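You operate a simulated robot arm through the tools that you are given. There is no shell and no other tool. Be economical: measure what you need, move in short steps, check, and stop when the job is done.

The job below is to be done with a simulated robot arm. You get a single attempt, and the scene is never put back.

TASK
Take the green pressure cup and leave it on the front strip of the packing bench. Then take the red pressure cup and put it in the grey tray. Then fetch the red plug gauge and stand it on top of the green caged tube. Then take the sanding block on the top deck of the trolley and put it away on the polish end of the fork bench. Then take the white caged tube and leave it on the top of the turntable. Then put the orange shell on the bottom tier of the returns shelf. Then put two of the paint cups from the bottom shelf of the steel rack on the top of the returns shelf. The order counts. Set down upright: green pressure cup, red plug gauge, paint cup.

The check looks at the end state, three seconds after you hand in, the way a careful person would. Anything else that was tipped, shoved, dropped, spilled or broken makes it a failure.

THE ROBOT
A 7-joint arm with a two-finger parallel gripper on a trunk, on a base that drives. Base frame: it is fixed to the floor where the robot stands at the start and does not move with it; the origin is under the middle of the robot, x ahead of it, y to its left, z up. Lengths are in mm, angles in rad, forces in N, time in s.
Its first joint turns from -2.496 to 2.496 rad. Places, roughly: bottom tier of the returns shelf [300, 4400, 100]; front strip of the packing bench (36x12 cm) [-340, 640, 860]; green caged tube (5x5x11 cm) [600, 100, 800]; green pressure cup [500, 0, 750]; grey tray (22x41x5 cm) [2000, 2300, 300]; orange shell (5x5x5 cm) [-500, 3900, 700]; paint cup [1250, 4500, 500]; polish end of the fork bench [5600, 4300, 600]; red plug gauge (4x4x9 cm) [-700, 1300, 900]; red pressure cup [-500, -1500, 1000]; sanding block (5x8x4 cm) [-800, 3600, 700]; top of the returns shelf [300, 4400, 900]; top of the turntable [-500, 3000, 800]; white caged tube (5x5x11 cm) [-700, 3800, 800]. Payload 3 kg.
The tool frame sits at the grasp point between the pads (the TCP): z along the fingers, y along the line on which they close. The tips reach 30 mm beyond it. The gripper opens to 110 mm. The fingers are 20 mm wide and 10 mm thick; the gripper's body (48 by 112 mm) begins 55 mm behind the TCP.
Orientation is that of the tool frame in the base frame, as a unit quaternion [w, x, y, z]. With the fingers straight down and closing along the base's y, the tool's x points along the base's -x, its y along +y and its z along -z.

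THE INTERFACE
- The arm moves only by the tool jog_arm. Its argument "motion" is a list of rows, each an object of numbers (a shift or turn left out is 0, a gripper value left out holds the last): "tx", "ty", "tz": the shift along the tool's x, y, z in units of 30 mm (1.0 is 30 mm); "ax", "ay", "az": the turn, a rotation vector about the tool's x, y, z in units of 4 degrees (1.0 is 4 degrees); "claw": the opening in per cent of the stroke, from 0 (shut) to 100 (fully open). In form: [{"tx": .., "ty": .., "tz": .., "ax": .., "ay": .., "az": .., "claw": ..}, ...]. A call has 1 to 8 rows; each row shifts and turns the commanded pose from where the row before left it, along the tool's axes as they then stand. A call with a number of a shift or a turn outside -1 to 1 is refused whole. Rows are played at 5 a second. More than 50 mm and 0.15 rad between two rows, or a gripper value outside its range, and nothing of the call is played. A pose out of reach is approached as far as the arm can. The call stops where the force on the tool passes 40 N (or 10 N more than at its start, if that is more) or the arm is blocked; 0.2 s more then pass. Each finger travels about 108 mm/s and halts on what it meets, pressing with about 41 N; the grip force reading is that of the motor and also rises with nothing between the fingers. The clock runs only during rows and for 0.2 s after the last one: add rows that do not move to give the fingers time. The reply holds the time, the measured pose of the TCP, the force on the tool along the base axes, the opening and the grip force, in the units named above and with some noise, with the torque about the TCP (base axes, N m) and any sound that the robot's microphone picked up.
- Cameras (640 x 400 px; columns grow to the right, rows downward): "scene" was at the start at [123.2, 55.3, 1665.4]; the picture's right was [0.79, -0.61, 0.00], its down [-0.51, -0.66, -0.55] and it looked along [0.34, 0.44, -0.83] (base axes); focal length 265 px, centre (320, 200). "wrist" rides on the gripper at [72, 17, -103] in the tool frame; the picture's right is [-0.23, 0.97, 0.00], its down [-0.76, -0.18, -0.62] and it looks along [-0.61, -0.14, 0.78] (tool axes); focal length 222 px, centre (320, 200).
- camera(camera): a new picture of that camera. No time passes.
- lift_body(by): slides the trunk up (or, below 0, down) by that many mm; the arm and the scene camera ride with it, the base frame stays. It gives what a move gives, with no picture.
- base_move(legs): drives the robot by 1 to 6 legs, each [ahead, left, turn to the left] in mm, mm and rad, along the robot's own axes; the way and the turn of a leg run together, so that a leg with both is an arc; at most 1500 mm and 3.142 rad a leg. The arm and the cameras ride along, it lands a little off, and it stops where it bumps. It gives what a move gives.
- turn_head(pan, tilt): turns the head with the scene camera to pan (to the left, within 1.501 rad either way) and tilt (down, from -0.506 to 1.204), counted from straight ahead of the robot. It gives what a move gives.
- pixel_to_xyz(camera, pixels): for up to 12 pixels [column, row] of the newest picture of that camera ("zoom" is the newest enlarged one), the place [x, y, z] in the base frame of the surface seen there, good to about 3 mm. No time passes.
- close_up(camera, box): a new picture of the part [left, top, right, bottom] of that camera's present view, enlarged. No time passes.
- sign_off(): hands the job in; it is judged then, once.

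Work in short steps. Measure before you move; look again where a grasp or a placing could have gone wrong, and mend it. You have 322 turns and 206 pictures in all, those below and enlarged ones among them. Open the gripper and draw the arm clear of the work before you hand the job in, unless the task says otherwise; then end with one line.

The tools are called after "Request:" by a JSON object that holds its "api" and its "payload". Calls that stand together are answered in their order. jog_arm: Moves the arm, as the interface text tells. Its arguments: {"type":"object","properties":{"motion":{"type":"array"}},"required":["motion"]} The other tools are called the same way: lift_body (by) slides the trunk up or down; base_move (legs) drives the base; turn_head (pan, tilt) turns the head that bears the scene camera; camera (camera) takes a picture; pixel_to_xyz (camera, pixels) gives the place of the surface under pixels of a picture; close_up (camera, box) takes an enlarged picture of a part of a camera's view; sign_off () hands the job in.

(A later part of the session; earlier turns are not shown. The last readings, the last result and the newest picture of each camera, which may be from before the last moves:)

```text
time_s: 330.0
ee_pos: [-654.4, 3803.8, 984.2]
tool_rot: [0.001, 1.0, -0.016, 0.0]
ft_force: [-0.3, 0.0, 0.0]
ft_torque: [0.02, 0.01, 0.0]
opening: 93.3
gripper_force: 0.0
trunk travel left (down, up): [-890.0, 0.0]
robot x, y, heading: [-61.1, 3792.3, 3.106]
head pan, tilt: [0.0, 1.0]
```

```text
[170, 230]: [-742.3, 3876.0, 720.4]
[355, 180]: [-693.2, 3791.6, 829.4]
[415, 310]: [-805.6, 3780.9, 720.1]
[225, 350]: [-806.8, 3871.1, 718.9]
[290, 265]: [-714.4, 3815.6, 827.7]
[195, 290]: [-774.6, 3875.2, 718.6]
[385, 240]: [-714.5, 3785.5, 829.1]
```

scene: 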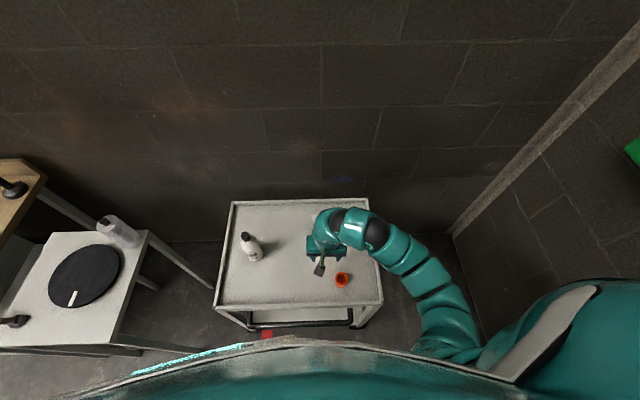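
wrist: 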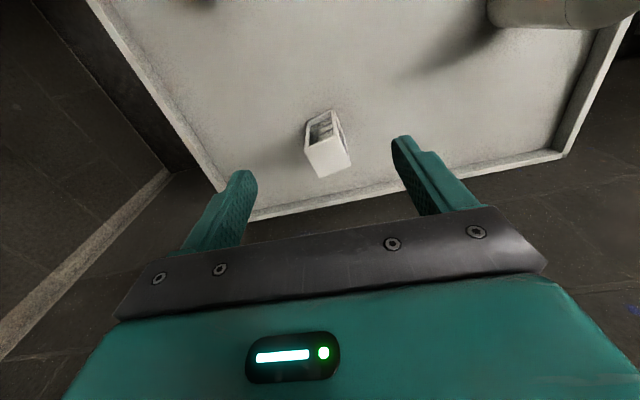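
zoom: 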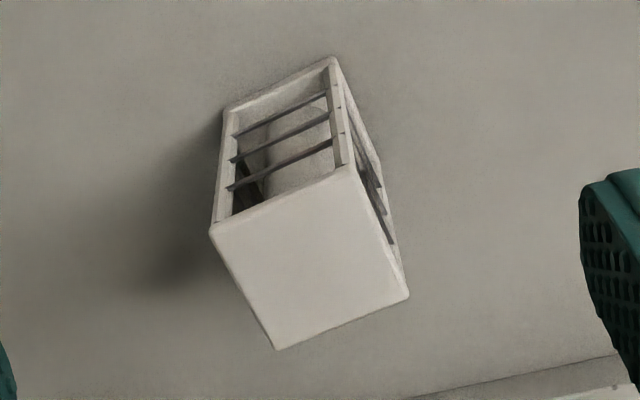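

I measure the top's corners for its yaw.

Request:
{"api": "pixel_to_xyz", "payload": {"camera": "zoom", "pixels": [[218, 231], [346, 173], [402, 290], [280, 343], [311, 260]]}}

```text
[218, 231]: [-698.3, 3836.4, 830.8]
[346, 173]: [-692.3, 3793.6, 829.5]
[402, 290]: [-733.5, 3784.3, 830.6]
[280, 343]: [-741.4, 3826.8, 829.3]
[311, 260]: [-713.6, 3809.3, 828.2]
```

Tube centre (-716,3810), yaw ≈10.5°. I rotate the tool -12.2° about its z, move over and descend part way.

Request:
{"api": "jog_arm", "payload": {"motion": [{"az": -1}, {"az": -1}, {"az": -1.0}, {"tx": -1, "ty": -0.57}, {"tx": -0.98}, {"tz": 1}, {"tz": 1}, {"tz": 1}]}}

Request:
{"api": "camera", "payload": {"camera": "wrist"}}

```text
time_s: 331.8
ee_pos: [-718.7, 3808.3, 897.0]
tool_rot: [0.001, 0.996, 0.088, -0.002]
ft_force: [-0.3, 0.3, -1.2]
ft_torque: [-0.02, -0.01, 0.06]
opening: 93.4
gripper_force: 0.1
trunk travel left (down, up): [-890.0, 0.0]
robot x, y, heading: [-58.9, 3792.7, 3.11]
head pan, tilt: [0.0, 1.0]
```

```text
118 pictures are left
```

wrist: 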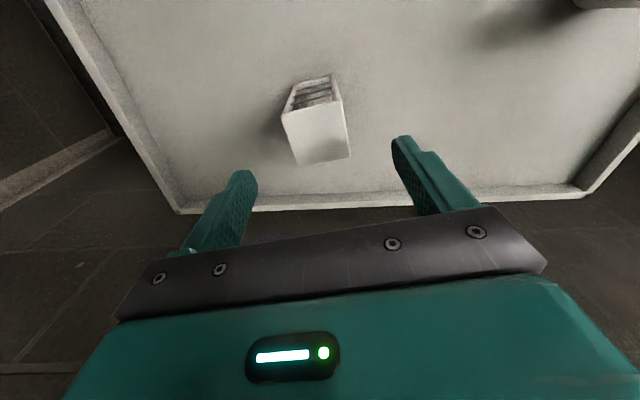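

Aligned within a few mm. Descend to z≈806 and grip.

Request:
{"api": "jog_arm", "payload": {"motion": [{"tz": 1, "tx": 0.13}, {"tz": 1}, {"tz": 1}]}}

Request:
{"api": "jog_arm", "payload": {"motion": [{"claw": 60}, {"claw": 48}, {"claw": 35}, {}, {}]}}

Request:
{"api": "camera", "payload": {"camera": "wrist"}}

```text
time_s: 332.6
ee_pos: [-715.5, 3812.5, 826.0]
tool_rot: [0.002, 0.996, 0.088, -0.002]
ft_force: [0.6, -0.7, 0.2]
ft_torque: [-0.02, 0.03, 0.02]
opening: 93.4
gripper_force: 0.1
out of reach, approached as far as the arm can: row 3
trunk travel left (down, up): [-890.0, 0.0]
robot x, y, heading: [-59.6, 3797.0, 3.106]
head pan, tilt: [0.0, 1.0]
```

```text
time_s: 333.8
ee_pos: [-715.7, 3809.6, 825.3]
tool_rot: [0.001, 0.996, 0.089, -0.001]
ft_force: [0.0, -0.5, 1.4]
ft_torque: [-0.03, 0.0, 0.05]
opening: 47.5
gripper_force: 40.6
trunk travel left (down, up): [-890.0, 0.0]
robot x, y, heading: [-59.5, 3794.1, 3.108]
head pan, tilt: [0.0, 1.0]
```

```text
117 pictures are left
```

wrist: 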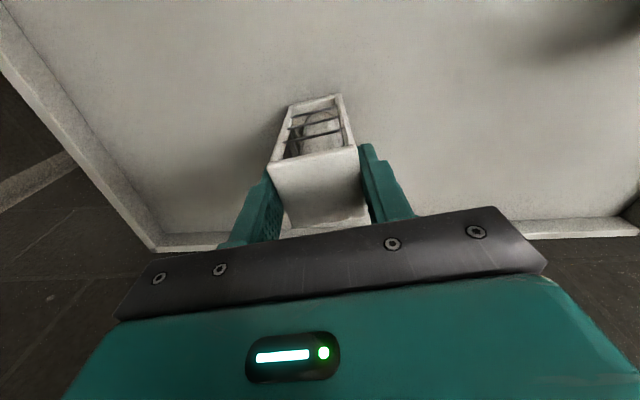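

Gripped at 47.5 mm on the top 30 mm. Lift with the arm.

Request:
{"api": "jog_arm", "payload": {"motion": [{"tz": -0.3}, {"tz": -0.7}, {"tz": -1}, {"tz": -1}, {"tz": -1}, {"tz": -1}]}}

Request:
{"api": "camera", "payload": {"camera": "wrist"}}

```text
time_s: 335.2
ee_pos: [-716.0, 3810.6, 978.0]
tool_rot: [0.001, 0.996, 0.088, -0.001]
ft_force: [-0.2, -0.5, -2.4]
ft_torque: [0.0, 0.01, -0.01]
opening: 47.6
gripper_force: 40.4
trunk travel left (down, up): [-890.0, 0.0]
robot x, y, heading: [-61.3, 3793.9, 3.109]
head pan, tilt: [0.0, 1.0]
```

```text
116 pictures are left
```

wrist: 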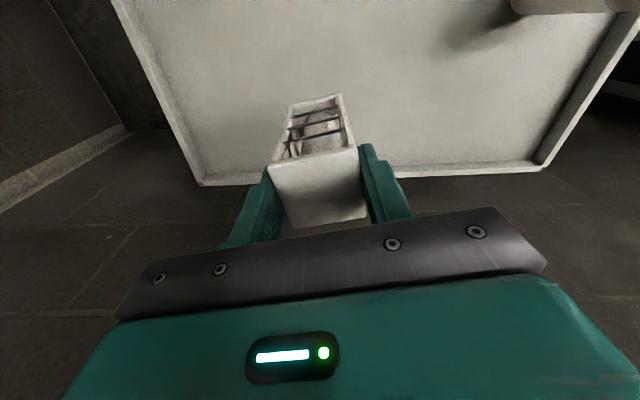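

Held. Retract along x, back the base and slide left towards the turntable (y≈2990).

Request:
{"api": "jog_arm", "payload": {"motion": [{"tx": 0.98, "ty": 0.18}, {"tx": 0.98, "ty": 0.18}, {"tx": 0.98, "ty": 0.18}, {"tx": 0.98, "ty": 0.18}, {"tx": 0.98, "ty": 0.18}, {"tx": 0.98, "ty": 0.18}, {"tx": 0.98, "ty": 0.18}]}}

Request:
{"api": "base_move", "payload": {"legs": [[-170, 0, 0.035], [0, 780, 0]]}}

Request:
{"api": "turn_head", "payload": {"pan": 0.0, "tilt": 0.9}}

Request:
{"api": "camera", "payload": {"camera": "scene"}}

Request:
{"api": "camera", "payload": {"camera": "wrist"}}

```text
time_s: 336.8
ee_pos: [-503.3, 3811.0, 976.6]
tool_rot: [0.0, 0.996, 0.089, -0.001]
ft_force: [0.3, 0.4, -2.3]
ft_torque: [-0.01, 0.0, 0.01]
opening: 47.7
gripper_force: 41.3
trunk travel left (down, up): [-890.0, 0.0]
robot x, y, heading: [-58.2, 3794.5, 3.11]
head pan, tilt: [0.0, 1.0]
```

```text
time_s: 342.2
ee_pos: [-343.1, 3007.5, 975.4]
tool_rot: [0.0, 0.996, 0.092, -0.002]
ft_force: [0.3, -0.6, -2.2]
ft_torque: [0.01, -0.02, 0.0]
opening: 47.8
gripper_force: 41.1
trunk travel left (down, up): [-890.0, 0.0]
robot x, y, heading: [101.9, 2993.4, 3.115]
head pan, tilt: [0.0, 1.0]
```

```text
time_s: 342.9
ee_pos: [-343.5, 3007.2, 975.9]
tool_rot: [0.001, 0.996, 0.092, -0.002]
ft_force: [0.0, -0.1, -2.1]
ft_torque: [-0.04, 0.02, -0.02]
opening: 47.5
gripper_force: 41.2
trunk travel left (down, up): [-890.0, 0.0]
robot x, y, heading: [99.6, 2994.8, 3.118]
head pan, tilt: [0.0, 0.901]
```

```text
115 pictures are left
```

scene: 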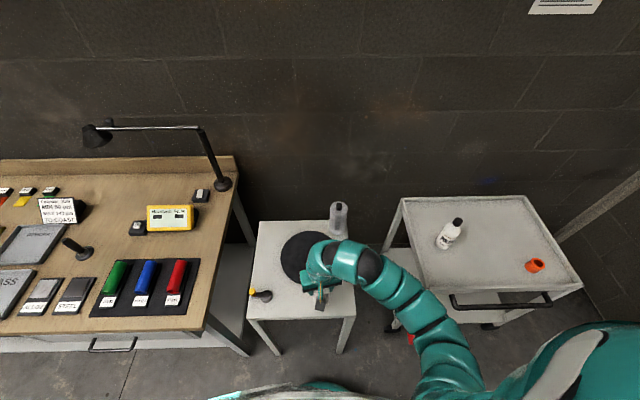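

```text
114 pictures are left
```

wrist: 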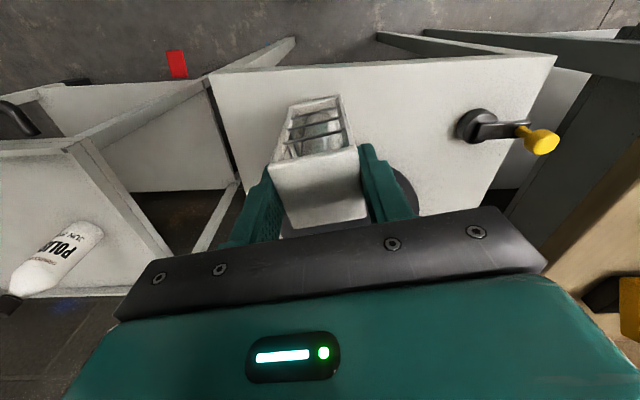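

Measure disc edges and neighbours.

Request:
{"api": "pixel_to_xyz", "payload": {"camera": "scene", "pixels": [[283, 262], [310, 233], [296, 242], [290, 275], [325, 240], [300, 258], [338, 215], [335, 235], [262, 294], [255, 292]]}}

```text
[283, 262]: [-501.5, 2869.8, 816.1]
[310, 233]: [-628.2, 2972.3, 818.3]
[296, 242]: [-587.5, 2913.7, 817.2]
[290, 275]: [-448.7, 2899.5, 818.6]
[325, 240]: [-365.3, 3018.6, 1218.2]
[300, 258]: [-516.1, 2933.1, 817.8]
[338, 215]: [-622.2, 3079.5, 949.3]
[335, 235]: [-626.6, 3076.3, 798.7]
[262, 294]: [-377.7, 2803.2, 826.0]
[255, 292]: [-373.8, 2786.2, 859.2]
```

Disc centre ≈(-512,2987), radius ≈120, z 818. Move over it.

Request:
{"api": "jog_arm", "payload": {"motion": [{"tx": -1, "ty": -0.31}, {"tx": -1}, {"tx": -1}, {"tx": -1}, {"tx": -1}, {"tx": -0.66}, {"tz": 0.8}, {"tz": 0.5}]}}

Request:
{"api": "camera", "payload": {"camera": "wrist"}}

```text
time_s: 344.7
ee_pos: [-509.0, 2986.4, 934.4]
tool_rot: [0.002, 0.996, 0.092, -0.002]
ft_force: [-0.8, 0.2, -3.1]
ft_torque: [0.02, -0.02, 0.02]
opening: 47.6
gripper_force: 41.0
trunk travel left (down, up): [-890.0, 0.0]
robot x, y, heading: [102.2, 2993.3, 3.12]
head pan, tilt: [0.0, 0.901]
```

```text
113 pictures are left
```

wrist: 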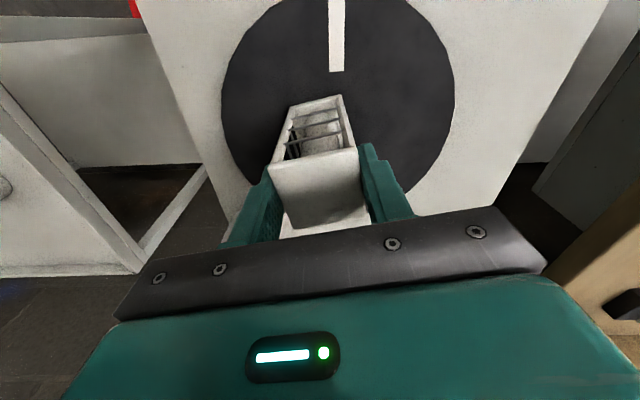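

Above the disc centre. Ease down to contact.

Request:
{"api": "jog_arm", "payload": {"motion": [{"tz": 0.15}, {"tz": 0.07}, {}]}}

Request:
{"api": "jog_arm", "payload": {"motion": [{"tz": 0.06}, {}]}}

```text
time_s: 345.5
ee_pos: [-512.1, 2985.3, 928.4]
tool_rot: [0.001, 0.996, 0.092, -0.001]
ft_force: [0.1, 0.5, -2.3]
ft_torque: [-0.01, 0.02, -0.01]
opening: 47.8
gripper_force: 40.3
trunk travel left (down, up): [-890.0, 0.0]
robot x, y, heading: [101.8, 2991.3, 3.114]
head pan, tilt: [0.0, 0.901]
```

```text
time_s: 346.1
ee_pos: [-510.9, 2985.9, 927.3]
tool_rot: [0.001, 0.996, 0.092, -0.001]
ft_force: [0.1, -0.2, -2.9]
ft_torque: [-0.01, 0.0, 0.01]
opening: 47.8
gripper_force: 40.6
trunk travel left (down, up): [-890.0, 0.0]
robot x, y, heading: [99.5, 2992.1, 3.116]
head pan, tilt: [0.0, 0.901]
```

Request:
{"api": "jog_arm", "payload": {"motion": [{"tz": 0.06}, {}]}}

Request:
{"api": "jog_arm", "payload": {"motion": [{"tz": 0.06}, {}]}}

```text
time_s: 346.7
ee_pos: [-510.7, 2986.3, 927.0]
tool_rot: [0.001, 0.996, 0.091, -0.002]
ft_force: [0.8, 1.5, 1.8]
ft_torque: [0.33, -0.21, -0.01]
opening: 47.7
gripper_force: 41.1
trunk travel left (down, up): [-890.0, 0.0]
robot x, y, heading: [97.5, 2993.8, 3.115]
head pan, tilt: [0.0, 0.901]
```

```text
time_s: 347.3
ee_pos: [-511.1, 2985.5, 925.2]
tool_rot: [0.002, 0.996, 0.092, -0.004]
ft_force: [3.6, 4.3, 22.6]
ft_torque: [0.61, -0.8, -0.04]
opening: 47.7
gripper_force: 40.4
trunk travel left (down, up): [-890.0, 0.0]
robot x, y, heading: [99.8, 2991.3, 3.114]
head pan, tilt: [0.0, 0.901]
```

Contact. Relieve, release slowly, rise.

Request:
{"api": "jog_arm", "payload": {"motion": [{"tz": -0.05}, {"claw": 48}, {"claw": 58}, {"claw": 72}, {}]}}

Request:
{"api": "jog_arm", "payload": {"motion": [{"tz": -0.5}, {"tz": -1}, {"tz": -1}, {"tx": 1}, {"tx": 1}, {"tx": 1}, {"tx": 1}]}}

Request:
{"api": "camera", "payload": {"camera": "wrist"}}

Request:
{"api": "camera", "payload": {"camera": "scene"}}

```text
time_s: 348.5
ee_pos: [-511.2, 2985.9, 925.5]
tool_rot: [0.001, 0.996, 0.091, -0.002]
ft_force: [-0.3, -0.3, -0.4]
ft_torque: [0.0, 0.0, -0.01]
opening: 79.4
gripper_force: 0.0
trunk travel left (down, up): [-890.0, 0.0]
robot x, y, heading: [98.9, 2988.9, 3.116]
head pan, tilt: [0.0, 0.901]
```

```text
time_s: 350.1
ee_pos: [-390.4, 3007.4, 1002.1]
tool_rot: [0.001, 0.996, 0.093, -0.001]
ft_force: [-0.5, -0.3, -0.2]
ft_torque: [0.01, -0.01, 0.0]
opening: 79.4
gripper_force: 0.0
trunk travel left (down, up): [-890.0, 0.0]
robot x, y, heading: [98.1, 2994.0, 3.113]
head pan, tilt: [0.0, 0.901]
```

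```text
112 pictures are left
```

wrist: 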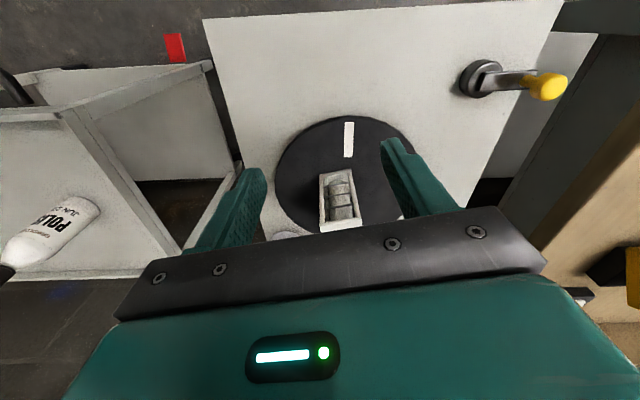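

```text
111 pictures are left
```

scene: 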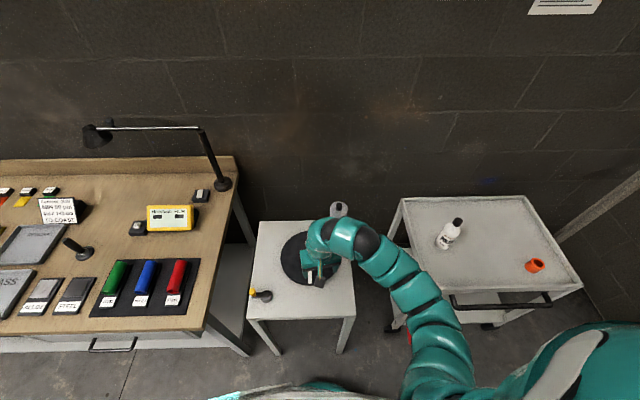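

Tube stands on the turntable. Next the orange shell at ~(-500,3880): square the tool and drive there.

Request:
{"api": "jog_arm", "payload": {"motion": [{"az": 1, "tz": -0.5}, {"az": 1}, {"az": 0.64, "tx": 1}]}}

Request:
{"api": "base_move", "payload": {"legs": [[0, 0, 0.027], [0, -880, 0], [90, 0, 0]]}}

Request:
{"api": "lift_body", "payload": {"by": -150}}

Request:
{"api": "camera", "payload": {"camera": "wrist"}}

```text
time_s: 350.9
ee_pos: [-362.6, 3007.1, 1016.5]
tool_rot: [0.001, 1.0, 0.0, -0.001]
ft_force: [0.7, -0.2, 0.2]
ft_torque: [0.03, 0.03, -0.02]
opening: 79.3
gripper_force: 0.0
trunk travel left (down, up): [-890.0, 0.0]
robot x, y, heading: [98.5, 2992.5, 3.119]
head pan, tilt: [0.0, 0.901]
```

```text
time_s: 356.6
ee_pos: [-451.9, 3880.4, 1016.2]
tool_rot: [0.001, 1.0, 0.008, 0.0]
ft_force: [-0.7, -0.2, -0.7]
ft_torque: [-0.01, 0.0, -0.01]
opening: 79.1
gripper_force: 0.0
trunk travel left (down, up): [-890.0, 0.0]
robot x, y, heading: [13.2, 3872.6, 3.134]
head pan, tilt: [0.0, 0.901]
```

```text
time_s: 358.3
ee_pos: [-450.8, 3879.5, 867.4]
tool_rot: [0.001, 1.0, 0.007, -0.001]
ft_force: [0.4, 0.2, 0.9]
ft_torque: [0.0, -0.03, -0.01]
opening: 79.2
gripper_force: 0.0
trunk travel left (down, up): [-740.0, 150.0]
robot x, y, heading: [15.7, 3877.0, 3.129]
head pan, tilt: [0.0, 0.901]
```

```text
110 pictures are left
```

wrist: 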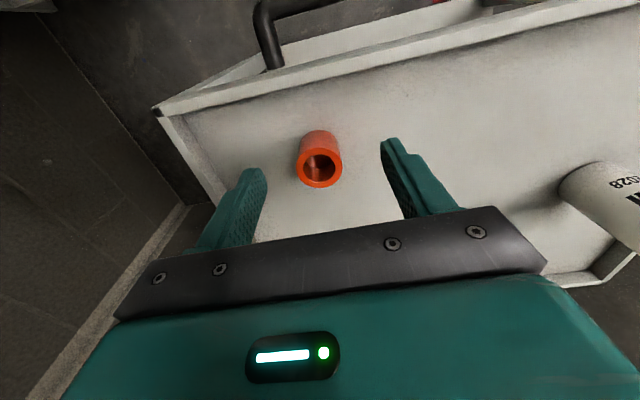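

Request:
{"api": "pixel_to_xyz", "payload": {"camera": "wrist", "pixels": [[299, 168], [341, 167], [320, 152], [318, 186], [320, 140], [360, 150], [195, 105]]}}

Request:
{"api": "close_up", "payload": {"camera": "wrist", "box": [280, 120, 360, 200]}}

```text
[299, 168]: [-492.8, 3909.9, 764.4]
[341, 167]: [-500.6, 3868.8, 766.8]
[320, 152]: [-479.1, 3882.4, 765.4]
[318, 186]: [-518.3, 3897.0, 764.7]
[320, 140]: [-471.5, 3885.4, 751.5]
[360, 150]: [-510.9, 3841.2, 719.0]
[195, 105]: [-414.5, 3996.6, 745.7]
```

```text
5.00 times, centred on (320, 160) of wrist
```

zoom: 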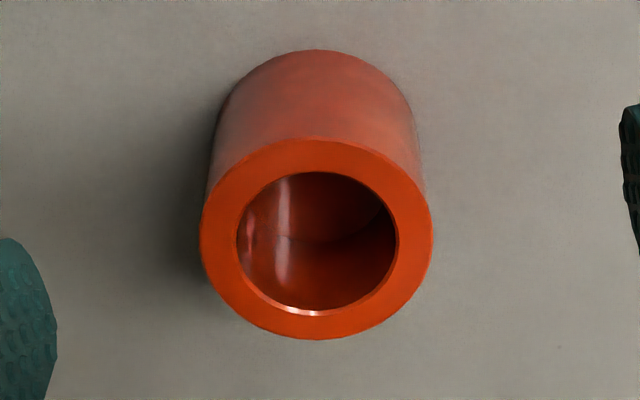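

Shell centre (-499,3889), Ø≈46, top 765. Move over, descend, grip.

Request:
{"api": "jog_arm", "payload": {"motion": [{"tx": -1, "ty": -0.32}, {"tx": -0.6}, {"tz": 1}, {"tz": 1}, {"tz": 1}, {"tz": 0.8}]}}

Request:
{"api": "jog_arm", "payload": {"motion": [{"claw": 50}, {"claw": 25}, {}, {}]}}

Request:
{"api": "lift_body", "payload": {"by": 150}}

Request:
{"api": "camera", "payload": {"camera": "wrist"}}

```text
time_s: 359.7
ee_pos: [-500.1, 3887.6, 753.0]
tool_rot: [0.002, 1.0, 0.008, -0.001]
ft_force: [-0.6, 0.3, 0.7]
ft_torque: [-0.02, 0.02, -0.01]
opening: 79.0
gripper_force: 0.0
trunk travel left (down, up): [-740.0, 150.0]
robot x, y, heading: [14.1, 3873.6, 3.136]
head pan, tilt: [0.0, 0.901]
```

```text
time_s: 360.7
ee_pos: [-501.9, 3887.9, 753.6]
tool_rot: [0.001, 1.0, 0.008, 0.0]
ft_force: [0.0, 0.6, -0.2]
ft_torque: [0.04, 0.01, 0.01]
opening: 48.5
gripper_force: 41.3
trunk travel left (down, up): [-740.0, 150.0]
robot x, y, heading: [13.7, 3870.1, 3.13]
head pan, tilt: [0.0, 0.901]
```

```text
time_s: 362.5
ee_pos: [-501.0, 3889.8, 903.8]
tool_rot: [0.002, 1.0, 0.009, -0.002]
ft_force: [-0.3, -0.1, -2.5]
ft_torque: [-0.01, 0.01, 0.02]
opening: 48.8
gripper_force: 41.2
trunk travel left (down, up): [-890.0, 0.0]
robot x, y, heading: [13.7, 3876.9, 3.134]
head pan, tilt: [0.0, 0.901]
```

```text
108 pictures are left
```

wrist: 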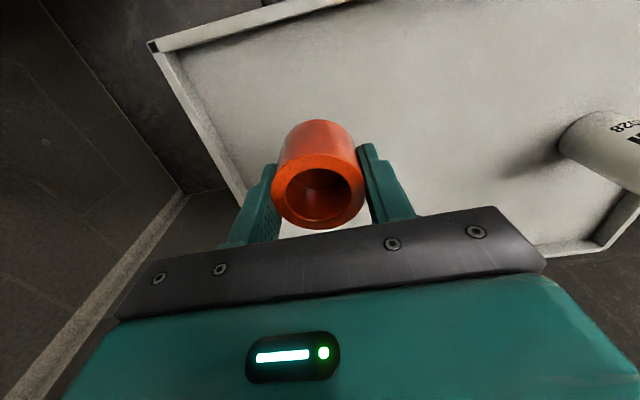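

Shell held. Back off, move to about (300,3430) and face the returns shelf.

Request:
{"api": "jog_arm", "payload": {"motion": [{"tx": 1, "tz": -1}, {"tx": 1, "tz": -1}, {"tx": 0.8, "tz": -1}]}}

Request:
{"api": "base_move", "payload": {"legs": [[-290, 0, 0], [0, 420, 0], [0, 0, -1.565]]}}

Request:
{"api": "turn_head", "payload": {"pan": 0.0, "tilt": 0.8}}

Request:
{"api": "camera", "payload": {"camera": "scene"}}

```text
time_s: 363.3
ee_pos: [-417.8, 3891.5, 994.7]
tool_rot: [0.001, 1.0, 0.008, -0.002]
ft_force: [0.2, 0.1, -2.1]
ft_torque: [-0.03, 0.07, -0.04]
opening: 48.8
gripper_force: 41.1
trunk travel left (down, up): [-890.0, 0.0]
robot x, y, heading: [9.6, 3873.8, 3.136]
head pan, tilt: [0.0, 0.901]
```

```text
time_s: 371.3
ee_pos: [320.5, 3875.9, 992.9]
tool_rot: [0.0, -0.707, 0.707, 0.003]
ft_force: [0.3, -0.5, -2.0]
ft_torque: [0.04, 0.01, -0.02]
opening: 48.4
gripper_force: 40.6
trunk travel left (down, up): [-890.0, 0.0]
robot x, y, heading: [295.2, 3447.0, 1.544]
head pan, tilt: [0.0, 0.901]
```

```text
time_s: 372.0
ee_pos: [320.8, 3876.2, 992.6]
tool_rot: [-0.001, -0.707, 0.707, 0.002]
ft_force: [-0.2, 0.1, -2.1]
ft_torque: [0.04, -0.01, 0.0]
opening: 48.7
gripper_force: 40.6
trunk travel left (down, up): [-890.0, 0.0]
robot x, y, heading: [294.2, 3446.8, 1.546]
head pan, tilt: [0.0, 0.799]
```

```text
107 pictures are left
```

scene: 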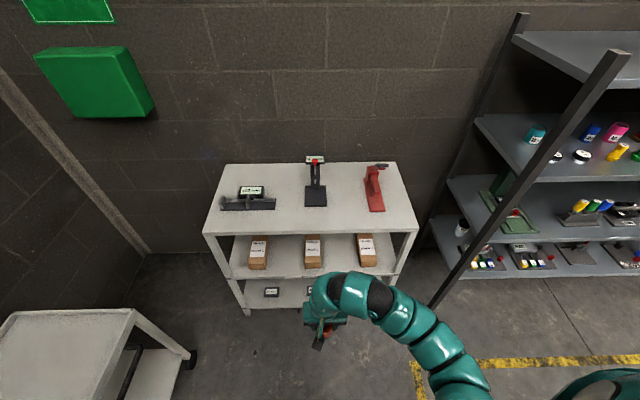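

I lower the trunk to look into the tiers (nothing below the arm here).

Request:
{"api": "pixel_to_xyz", "payload": {"camera": "scene", "pixels": [[310, 225], [215, 225], [410, 225], [270, 220], [235, 270], [300, 275], [243, 305], [290, 300], [300, 170]]}}

Request:
{"api": "lift_body", "payload": {"by": -400}}

Request:
{"api": "lift_body", "payload": {"by": -250}}

Request:
{"api": "turn_head", "payload": {"pan": 0.0, "tilt": 0.6}}

Request:
{"api": "camera", "payload": {"camera": "scene"}}

```text
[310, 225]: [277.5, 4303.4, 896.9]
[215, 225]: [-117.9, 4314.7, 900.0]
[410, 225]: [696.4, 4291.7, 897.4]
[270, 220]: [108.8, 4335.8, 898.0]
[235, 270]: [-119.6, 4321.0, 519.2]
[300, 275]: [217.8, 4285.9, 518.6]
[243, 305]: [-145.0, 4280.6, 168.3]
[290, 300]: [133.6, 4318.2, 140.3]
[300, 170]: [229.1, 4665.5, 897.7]
```

```text
time_s: 375.8
ee_pos: [319.1, 3875.4, 593.0]
tool_rot: [0.0, -0.707, 0.707, 0.002]
ft_force: [0.3, 1.0, -1.9]
ft_torque: [0.02, 0.02, 0.01]
opening: 48.7
gripper_force: 41.2
trunk travel left (down, up): [-490.0, 400.0]
robot x, y, heading: [300.6, 3446.5, 1.544]
head pan, tilt: [0.0, 0.799]
```

```text
time_s: 378.4
ee_pos: [320.1, 3876.2, 343.9]
tool_rot: [0.0, 0.707, -0.707, -0.003]
ft_force: [0.9, -0.5, -1.6]
ft_torque: [0.02, -0.01, 0.02]
opening: 48.6
gripper_force: 40.9
trunk travel left (down, up): [-240.0, 650.0]
robot x, y, heading: [300.6, 3444.4, 1.546]
head pan, tilt: [0.0, 0.799]
```

```text
time_s: 379.1
ee_pos: [319.9, 3876.1, 343.6]
tool_rot: [0.001, -0.707, 0.707, 0.003]
ft_force: [0.8, -0.4, -2.4]
ft_torque: [0.01, -0.01, -0.04]
opening: 48.7
gripper_force: 41.4
trunk travel left (down, up): [-240.0, 650.0]
robot x, y, heading: [301.1, 3447.3, 1.547]
head pan, tilt: [0.0, 0.6]
```

```text
106 pictures are left
```

scene: 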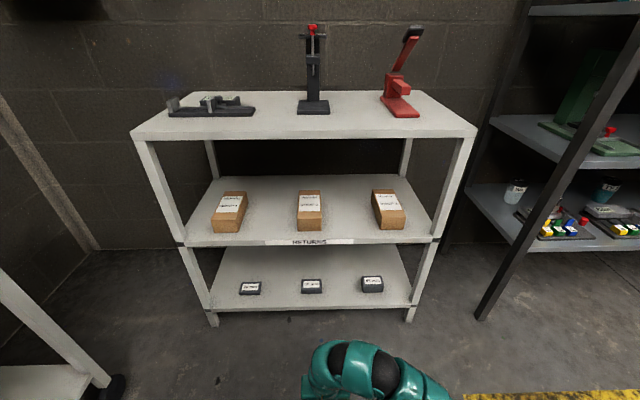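

I measure the second tier's lip underside, the bottom deck and the items there.

Request:
{"api": "close_up", "payload": {"camera": "scene", "box": [170, 220, 450, 330]}}

Request:
{"api": "pixel_to_xyz", "payload": {"camera": "scene", "pixels": [[280, 244], [230, 246], [380, 242], [280, 300], [280, 306], [280, 285], [280, 265], [250, 284], [250, 293], [311, 290], [372, 290], [340, 295]]}}

```text
2.29 times, centred on (310, 275) of scene
```

zoom: 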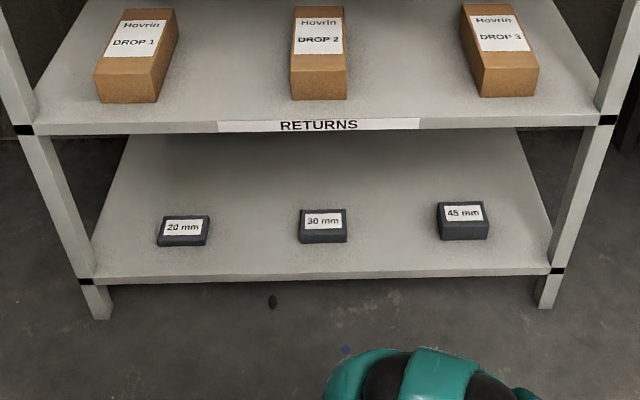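

```text
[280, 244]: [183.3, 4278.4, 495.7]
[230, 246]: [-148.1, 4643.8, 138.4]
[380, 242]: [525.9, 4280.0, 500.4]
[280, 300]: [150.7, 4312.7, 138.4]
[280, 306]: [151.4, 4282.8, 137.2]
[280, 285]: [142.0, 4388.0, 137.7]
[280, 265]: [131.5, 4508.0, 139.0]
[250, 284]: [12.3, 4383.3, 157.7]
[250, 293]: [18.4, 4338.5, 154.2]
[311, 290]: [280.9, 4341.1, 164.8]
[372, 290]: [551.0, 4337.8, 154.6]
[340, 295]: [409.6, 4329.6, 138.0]
```

Request:
{"api": "pixel_to_xyz", "payload": {"camera": "scene", "pixels": [[345, 343], [355, 355], [325, 350], [390, 360], [330, 343], [350, 365]]}}

```text
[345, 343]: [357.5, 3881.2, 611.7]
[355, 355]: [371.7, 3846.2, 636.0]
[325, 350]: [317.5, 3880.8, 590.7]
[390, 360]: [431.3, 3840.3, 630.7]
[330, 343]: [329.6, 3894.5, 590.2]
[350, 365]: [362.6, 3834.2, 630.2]
```

Arm top is ≈TCP+292, so with TCP at 180 it's ≈472 under the lip (490). I target (410,4335), between the 30 and 45 mm blocks; lower the trunk, square up, and approach in steps.

Request:
{"api": "lift_body", "payload": {"by": -163}}

Request:
{"api": "base_move", "payload": {"legs": [[0, 0, 0.025], [0, -100, 0], [250, 0, 0]]}}

Request:
{"api": "camera", "payload": {"camera": "scene"}}

Request:
{"api": "camera", "payload": {"camera": "wrist"}}

```text
time_s: 381.0
ee_pos: [320.5, 3875.6, 180.0]
tool_rot: [0.0, -0.707, 0.707, 0.002]
ft_force: [1.0, 0.4, -2.1]
ft_torque: [0.01, 0.02, 0.01]
opening: 48.5
gripper_force: 41.0
trunk travel left (down, up): [-77.0, 813.0]
robot x, y, heading: [299.2, 3447.4, 1.541]
head pan, tilt: [0.0, 0.6]
```

```text
time_s: 383.9
ee_pos: [410.9, 4120.1, 180.8]
tool_rot: [0.0, 0.715, -0.7, -0.003]
ft_force: [0.6, 0.5, -2.8]
ft_torque: [0.04, 0.02, 0.02]
opening: 48.6
gripper_force: 41.9
trunk travel left (down, up): [-77.0, 813.0]
robot x, y, heading: [399.1, 3686.1, 1.569]
head pan, tilt: [0.0, 0.6]
```

```text
104 pictures are left
```

scene: 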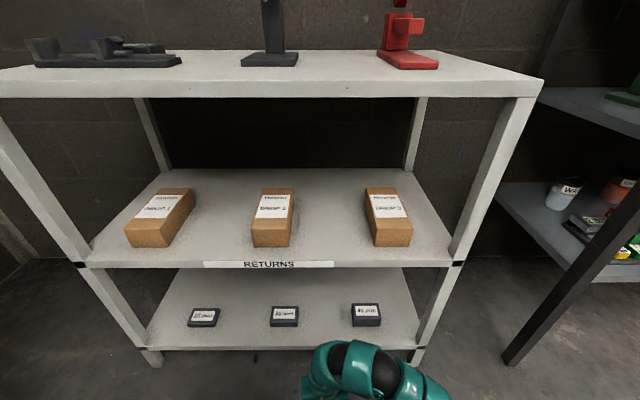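

```text
103 pictures are left
```

wrist: 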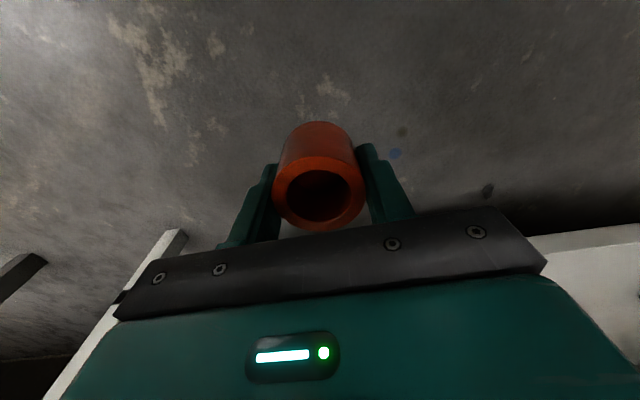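

Advance 120 mm to just before the lip and check the arm's top height.

Request:
{"api": "base_move", "payload": {"legs": [[120, 0, 0]]}}

Request:
{"api": "turn_head", "payload": {"pan": 0.0, "tilt": 0.9}}

Request:
{"api": "camera", "payload": {"camera": "scene"}}

```text
time_s: 385.1
ee_pos: [413.6, 4242.0, 181.0]
tool_rot: [0.0, 0.713, -0.701, -0.002]
ft_force: [0.0, 0.0, -1.9]
ft_torque: [0.03, -0.01, -0.02]
opening: 48.7
gripper_force: 40.9
trunk travel left (down, up): [-77.0, 813.0]
robot x, y, heading: [395.5, 3810.0, 1.561]
head pan, tilt: [0.0, 0.6]
```

```text
time_s: 385.9
ee_pos: [414.0, 4240.7, 180.1]
tool_rot: [0.0, 0.713, -0.701, -0.002]
ft_force: [-0.1, 0.6, -2.1]
ft_torque: [0.03, 0.01, -0.02]
opening: 48.6
gripper_force: 41.1
trunk travel left (down, up): [-77.0, 813.0]
robot x, y, heading: [398.1, 3811.4, 1.566]
head pan, tilt: [0.0, 0.901]
```

```text
102 pictures are left
```

scene: 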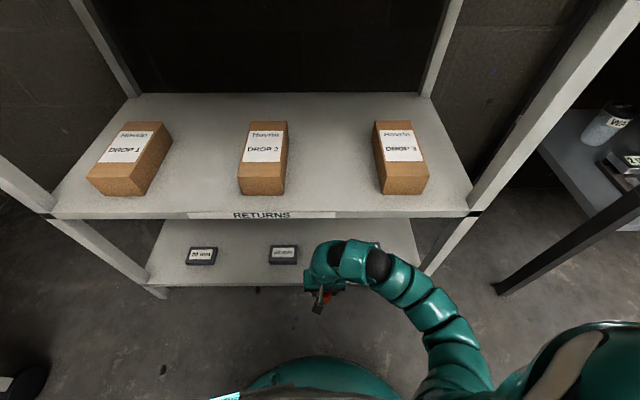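

Request:
{"api": "pixel_to_xyz", "payload": {"camera": "scene", "pixels": [[350, 245], [345, 255], [325, 250], [375, 262], [405, 275], [360, 250], [310, 360], [284, 255]]}}

```text
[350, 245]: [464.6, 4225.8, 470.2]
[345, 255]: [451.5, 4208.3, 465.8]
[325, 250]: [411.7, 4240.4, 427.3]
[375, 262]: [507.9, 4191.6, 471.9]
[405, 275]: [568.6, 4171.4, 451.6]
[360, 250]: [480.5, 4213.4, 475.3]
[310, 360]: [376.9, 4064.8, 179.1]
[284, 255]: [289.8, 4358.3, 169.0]
```

Arm top ≤475 vs lip ≈492. Advance 85 mm slowly.

Request:
{"api": "base_move", "payload": {"legs": [[85, 0, 0]]}}

Request:
{"api": "camera", "payload": {"camera": "wrist"}}

Request:
{"api": "camera", "payload": {"camera": "scene"}}

```text
time_s: 387.0
ee_pos: [414.5, 4327.9, 180.3]
tool_rot: [0.0, 0.713, -0.701, -0.002]
ft_force: [-0.4, 0.6, -2.3]
ft_torque: [0.03, -0.01, 0.04]
opening: 48.4
gripper_force: 40.8
trunk travel left (down, up): [-77.0, 813.0]
robot x, y, heading: [399.1, 3897.4, 1.566]
head pan, tilt: [0.0, 0.901]
```

```text
101 pictures are left
```

wrist: 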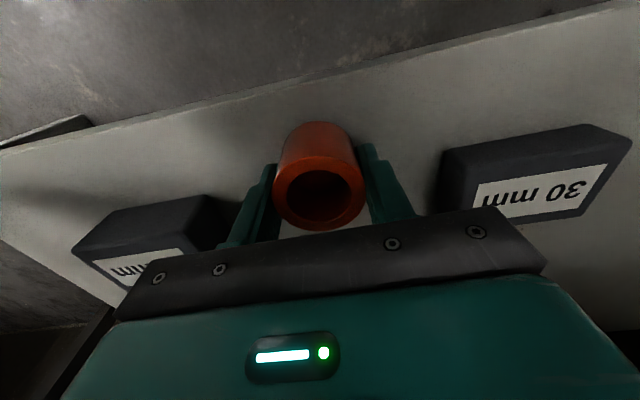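

```text
100 pictures are left
```

scene: 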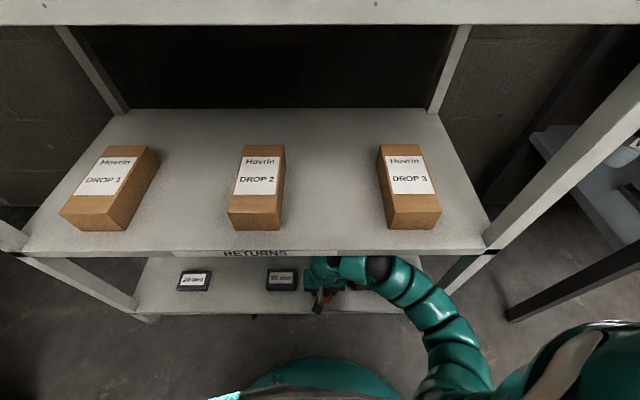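

Shell is above the deck between the blocks. Lower in small steps.

Request:
{"api": "lift_body", "payload": {"by": -5}}

Request:
{"api": "jog_arm", "payload": {"motion": [{"tz": 0.06}, {}]}}

```text
time_s: 387.6
ee_pos: [413.9, 4328.2, 174.7]
tool_rot: [0.001, 0.713, -0.701, -0.002]
ft_force: [0.4, -0.4, -2.5]
ft_torque: [0.01, 0.01, 0.03]
opening: 48.6
gripper_force: 41.3
trunk travel left (down, up): [-72.0, 818.0]
robot x, y, heading: [397.7, 3896.3, 1.559]
head pan, tilt: [0.0, 0.901]
```

```text
time_s: 388.2
ee_pos: [413.9, 4328.1, 173.7]
tool_rot: [0.0, 0.714, -0.701, -0.002]
ft_force: [4.3, -1.2, 9.7]
ft_torque: [-0.13, 0.14, 0.08]
opening: 48.7
gripper_force: 40.7
trunk travel left (down, up): [-72.0, 818.0]
robot x, y, heading: [399.5, 3899.8, 1.563]
head pan, tilt: [0.0, 0.901]
```

Contact. Open to ~80 mm, raise slightly and back straight out.

Request:
{"api": "jog_arm", "payload": {"motion": [{"claw": 55}, {"claw": 75}, {}, {"tz": -0.2}]}}

Request:
{"api": "base_move", "payload": {"legs": [[-150, 0, 0]]}}

Request:
{"api": "camera", "payload": {"camera": "wrist"}}

Request:
{"api": "base_move", "payload": {"legs": [[-300, 0, 0]]}}

Request:
{"api": "turn_head", "payload": {"pan": 0.0, "tilt": 0.5}}

Request:
{"api": "camera", "payload": {"camera": "scene"}}

```text
time_s: 389.2
ee_pos: [414.4, 4327.3, 179.6]
tool_rot: [-0.001, 0.714, -0.7, -0.002]
ft_force: [0.9, -0.4, -0.2]
ft_torque: [-0.01, 0.0, 0.03]
opening: 82.4
gripper_force: 0.1
trunk travel left (down, up): [-72.0, 818.0]
robot x, y, heading: [397.4, 3899.4, 1.563]
head pan, tilt: [0.0, 0.901]
```

```text
time_s: 390.6
ee_pos: [412.9, 4175.5, 179.3]
tool_rot: [0.0, 0.713, -0.701, -0.003]
ft_force: [0.0, 1.6, -0.2]
ft_torque: [-0.03, 0.01, 0.02]
opening: 82.6
gripper_force: 0.2
trunk travel left (down, up): [-72.0, 818.0]
robot x, y, heading: [397.0, 3742.4, 1.562]
head pan, tilt: [0.0, 0.901]
```

```text
99 pictures are left
```

wrist: 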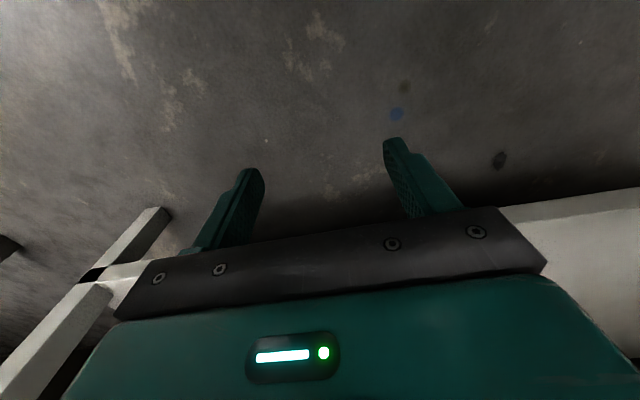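

```text
time_s: 392.6
ee_pos: [409.4, 3871.2, 179.5]
tool_rot: [0.0, 0.714, -0.7, -0.003]
ft_force: [-0.3, 1.0, -0.2]
ft_torque: [0.02, 0.04, -0.01]
opening: 82.4
gripper_force: 0.0
trunk travel left (down, up): [-72.0, 818.0]
robot x, y, heading: [395.5, 3443.2, 1.565]
head pan, tilt: [0.0, 0.901]
```

```text
time_s: 393.5
ee_pos: [410.7, 3870.7, 178.1]
tool_rot: [0.0, 0.714, -0.7, -0.001]
ft_force: [0.8, 0.5, 0.6]
ft_torque: [-0.04, 0.0, -0.02]
opening: 82.6
gripper_force: 0.1
trunk travel left (down, up): [-72.0, 818.0]
robot x, y, heading: [394.3, 3443.0, 1.564]
head pan, tilt: [0.0, 0.499]
```

```text
98 pictures are left
```

scene: 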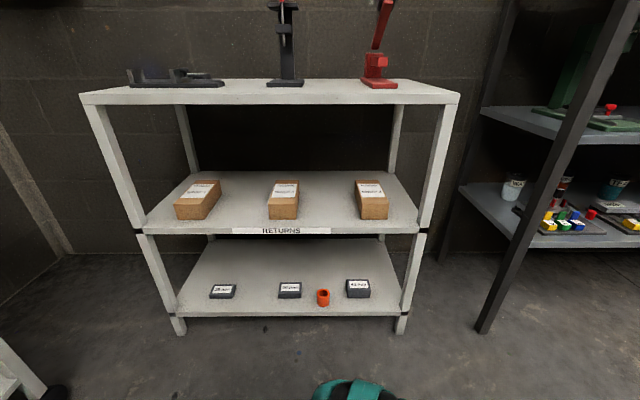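

Shell is standing on the bottom tier. Now the paint cups: slide right in front of the steel rack and look.

Request:
{"api": "lift_body", "payload": {"by": 300}}

Request:
{"api": "base_move", "payload": {"legs": [[0, -850, 0]]}}

Request:
{"api": "turn_head", "payload": {"pan": 0.0, "tilt": 0.5}}

Request:
{"api": "camera", "payload": {"camera": "scene"}}

```text
time_s: 396.5
ee_pos: [410.3, 3871.6, 479.7]
tool_rot: [0.0, 0.714, -0.7, -0.002]
ft_force: [-0.1, -0.5, -0.2]
ft_torque: [0.03, -0.02, 0.02]
opening: 82.6
gripper_force: 0.2
trunk travel left (down, up): [-372.0, 518.0]
robot x, y, heading: [396.4, 3442.4, 1.566]
head pan, tilt: [0.0, 0.499]
```

```text
time_s: 401.0
ee_pos: [1243.6, 3875.7, 480.2]
tool_rot: [0.001, 0.721, -0.693, -0.002]
ft_force: [-0.5, -0.5, 0.6]
ft_torque: [-0.02, -0.02, 0.01]
opening: 82.5
gripper_force: 0.1
trunk travel left (down, up): [-372.0, 518.0]
robot x, y, heading: [1240.2, 3446.4, 1.587]
head pan, tilt: [0.0, 0.499]
```

```text
time_s: 401.6
ee_pos: [1244.4, 3875.6, 479.4]
tool_rot: [0.0, 0.721, -0.693, -0.002]
ft_force: [-0.3, -1.0, -0.5]
ft_torque: [0.01, 0.0, -0.01]
opening: 82.8
gripper_force: 0.1
trunk travel left (down, up): [-372.0, 518.0]
robot x, y, heading: [1238.3, 3444.6, 1.584]
head pan, tilt: [0.0, 0.499]
```

```text
97 pictures are left
```

scene: 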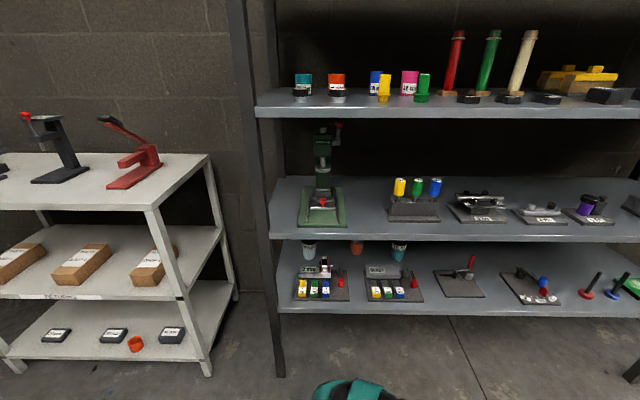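

Cups seem to be behind the trays at (308,250), (356,248), (399,252). Zoom.

Request:
{"api": "close_up", "payload": {"camera": "scene", "box": [270, 225, 450, 320]}}

Request:
{"api": "pixel_to_xyz", "payload": {"camera": "scene", "pixels": [[308, 250], [356, 248], [399, 253], [399, 246], [330, 307], [280, 308], [350, 239], [300, 238], [320, 285], [390, 285], [275, 300], [436, 240]]}}

```text
3.56 times, centred on (360, 272) of scene
```

zoom: 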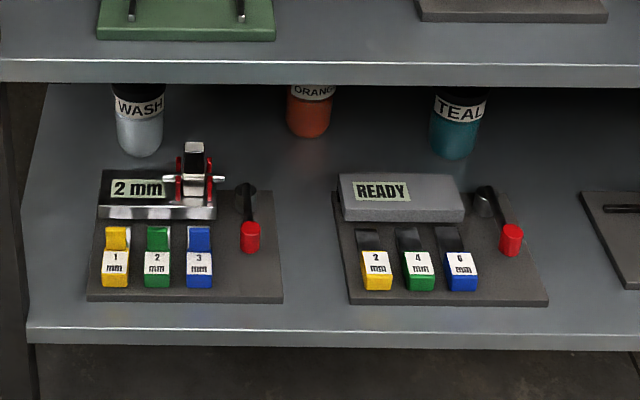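

```text
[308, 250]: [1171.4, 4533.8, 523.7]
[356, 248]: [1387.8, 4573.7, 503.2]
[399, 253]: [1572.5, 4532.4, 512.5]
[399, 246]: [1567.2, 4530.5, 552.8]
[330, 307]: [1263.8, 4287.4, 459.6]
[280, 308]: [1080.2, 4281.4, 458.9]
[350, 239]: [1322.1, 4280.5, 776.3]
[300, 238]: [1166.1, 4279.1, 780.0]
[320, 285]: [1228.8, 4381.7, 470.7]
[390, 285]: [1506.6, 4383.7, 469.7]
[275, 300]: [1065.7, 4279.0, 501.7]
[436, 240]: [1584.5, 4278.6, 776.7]
```

The cups WASH, ORANGE, TEAL stand at the back (y≈4540–4570) of the bottom shelf (z 460); next shelf's lip is at ~770. I lower the trunk to see them fully.

Request:
{"api": "lift_body", "payload": {"by": -330}}

Request:
{"api": "turn_head", "payload": {"pan": -0.1, "tilt": 0.25}}

Request:
{"api": "camera", "payload": {"camera": "scene"}}

Request:
{"api": "close_up", "payload": {"camera": "scene", "box": [220, 150, 460, 300]}}

```text
time_s: 404.8
ee_pos: [1244.7, 3874.5, 149.8]
tool_rot: [-0.001, 0.722, -0.692, -0.002]
ft_force: [-0.5, -0.5, -0.4]
ft_torque: [0.01, 0.01, 0.01]
opening: 82.4
gripper_force: 0.0
trunk travel left (down, up): [-42.0, 848.0]
robot x, y, heading: [1238.5, 3442.6, 1.588]
head pan, tilt: [0.0, 0.499]
```

```text
time_s: 405.6
ee_pos: [1244.4, 3875.8, 148.8]
tool_rot: [-0.001, 0.721, -0.692, -0.001]
ft_force: [-0.2, -0.7, 0.0]
ft_torque: [0.02, -0.01, 0.01]
opening: 82.6
gripper_force: 0.1
trunk travel left (down, up): [-42.0, 848.0]
robot x, y, heading: [1237.3, 3441.5, 1.586]
head pan, tilt: [-0.099, 0.25]
```

```text
95 pictures are left
```

scene: 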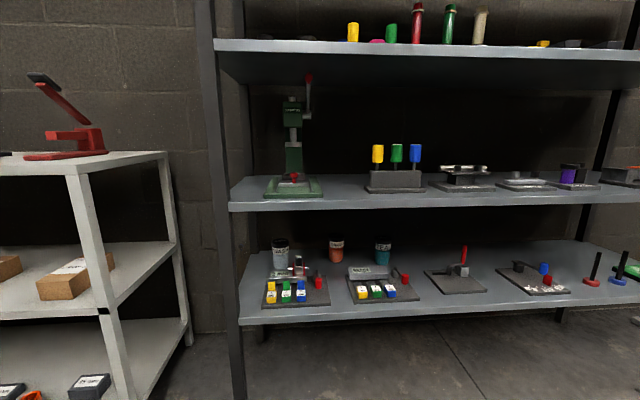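

```text
2.67 times, centred on (340, 225) of scene
```

zoom: 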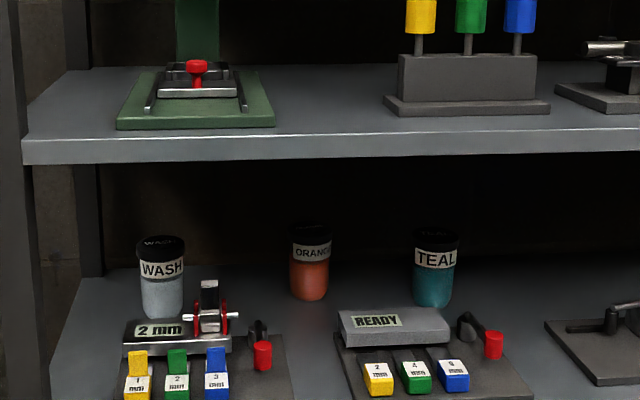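

Lidded cups. ORANGE and TEAL are surely paint; I measure them and the obstacles in front.

Request:
{"api": "pixel_to_xyz", "payload": {"camera": "zoom", "pixels": [[310, 228], [310, 252], [310, 285], [292, 275], [328, 275], [436, 236], [436, 260], [436, 295], [416, 280], [456, 280], [208, 285], [493, 335]]}}

Request:
{"api": "pixel_to_xyz", "payload": {"camera": "zoom", "pixels": [[395, 315], [466, 318], [265, 340], [205, 355], [270, 160], [400, 155], [380, 360], [310, 310], [240, 310], [340, 230]]}}

```text
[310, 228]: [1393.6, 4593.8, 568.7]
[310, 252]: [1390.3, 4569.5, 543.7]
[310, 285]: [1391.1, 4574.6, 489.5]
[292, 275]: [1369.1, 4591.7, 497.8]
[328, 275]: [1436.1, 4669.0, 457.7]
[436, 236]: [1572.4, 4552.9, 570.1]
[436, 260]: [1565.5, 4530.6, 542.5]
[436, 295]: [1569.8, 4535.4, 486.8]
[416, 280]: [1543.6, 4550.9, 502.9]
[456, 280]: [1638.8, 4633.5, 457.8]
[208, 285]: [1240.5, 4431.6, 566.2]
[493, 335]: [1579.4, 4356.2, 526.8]
```

```text
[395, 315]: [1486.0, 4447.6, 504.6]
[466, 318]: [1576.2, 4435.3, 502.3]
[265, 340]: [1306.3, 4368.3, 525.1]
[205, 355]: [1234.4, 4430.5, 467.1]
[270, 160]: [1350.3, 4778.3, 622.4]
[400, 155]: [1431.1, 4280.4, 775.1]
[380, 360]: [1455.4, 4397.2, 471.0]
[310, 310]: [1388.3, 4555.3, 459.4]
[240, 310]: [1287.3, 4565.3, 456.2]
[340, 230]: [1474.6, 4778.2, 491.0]
```

Plan: approach the cups with the hand pitched near horizontal. Here in open space in front of the rack I pitch the tool forward, swinging it about the wrist.

Request:
{"api": "jog_arm", "payload": {"motion": [{"tx": -0.47, "ay": -1, "claw": 100}, {"tx": -0.47, "ay": -1}, {"tx": -0.47, "ay": -1}, {"tx": -0.47, "ay": -1}, {"tx": -0.47, "ay": -1}, {"tx": -0.47, "ay": -1}, {"tx": -0.47, "ay": -1}, {"tx": -0.47, "ay": -1}]}}

Request:
{"api": "jog_arm", "payload": {"motion": [{"tx": -0.47, "ay": -1}, {"tx": -0.47, "ay": -1}, {"tx": -0.47, "ay": -1}, {"tx": -0.47, "ay": -1}, {"tx": -0.47, "ay": -1}, {"tx": -0.47, "ay": -1}, {"tx": -0.47, "ay": -1}, {"tx": -0.47, "ay": -1}]}}

Request:
{"api": "turn_head", "payload": {"pan": 0.0, "tilt": 0.7}}

Request:
{"api": "camera", "payload": {"camera": "scene"}}

Request:
{"api": "camera", "payload": {"camera": "wrist"}}

```text
time_s: 407.4
ee_pos: [1239.1, 3986.3, 178.6]
tool_rot: [-0.189, 0.693, -0.666, -0.2]
ft_force: [-0.1, 0.1, -0.4]
ft_torque: [-0.01, 0.01, 0.02]
opening: 109.9
gripper_force: 0.1
trunk travel left (down, up): [-42.0, 848.0]
robot x, y, heading: [1237.5, 3446.4, 1.584]
head pan, tilt: [-0.099, 0.25]
```

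```text
time_s: 409.2
ee_pos: [1240.9, 4071.7, 257.4]
tool_rot: [-0.363, 0.611, -0.589, -0.384]
ft_force: [0.2, 0.0, 0.2]
ft_torque: [0.0, -0.02, -0.05]
opening: 110.0
gripper_force: 0.1
trunk travel left (down, up): [-42.0, 848.0]
robot x, y, heading: [1239.7, 3445.4, 1.585]
head pan, tilt: [-0.099, 0.25]
```

```text
time_s: 410.1
ee_pos: [1240.1, 4070.1, 257.2]
tool_rot: [-0.364, 0.612, -0.589, -0.383]
ft_force: [0.1, 0.4, -0.6]
ft_torque: [-0.01, -0.04, 0.01]
opening: 109.9
gripper_force: 0.2
trunk travel left (down, up): [-42.0, 848.0]
robot x, y, heading: [1238.4, 3450.0, 1.585]
head pan, tilt: [0.0, 0.7]
```

```text
93 pictures are left
```

scene: 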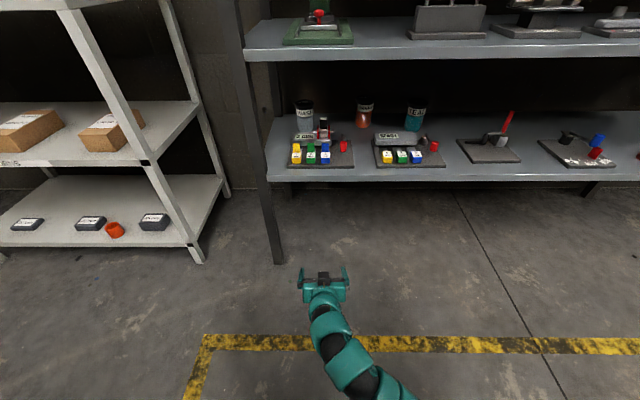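

```text
92 pictures are left
```

wrist: 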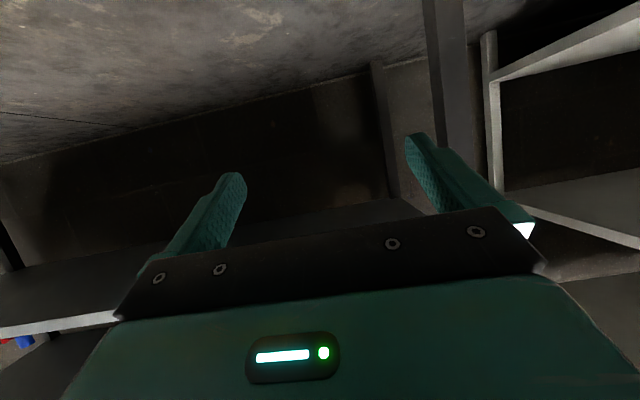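

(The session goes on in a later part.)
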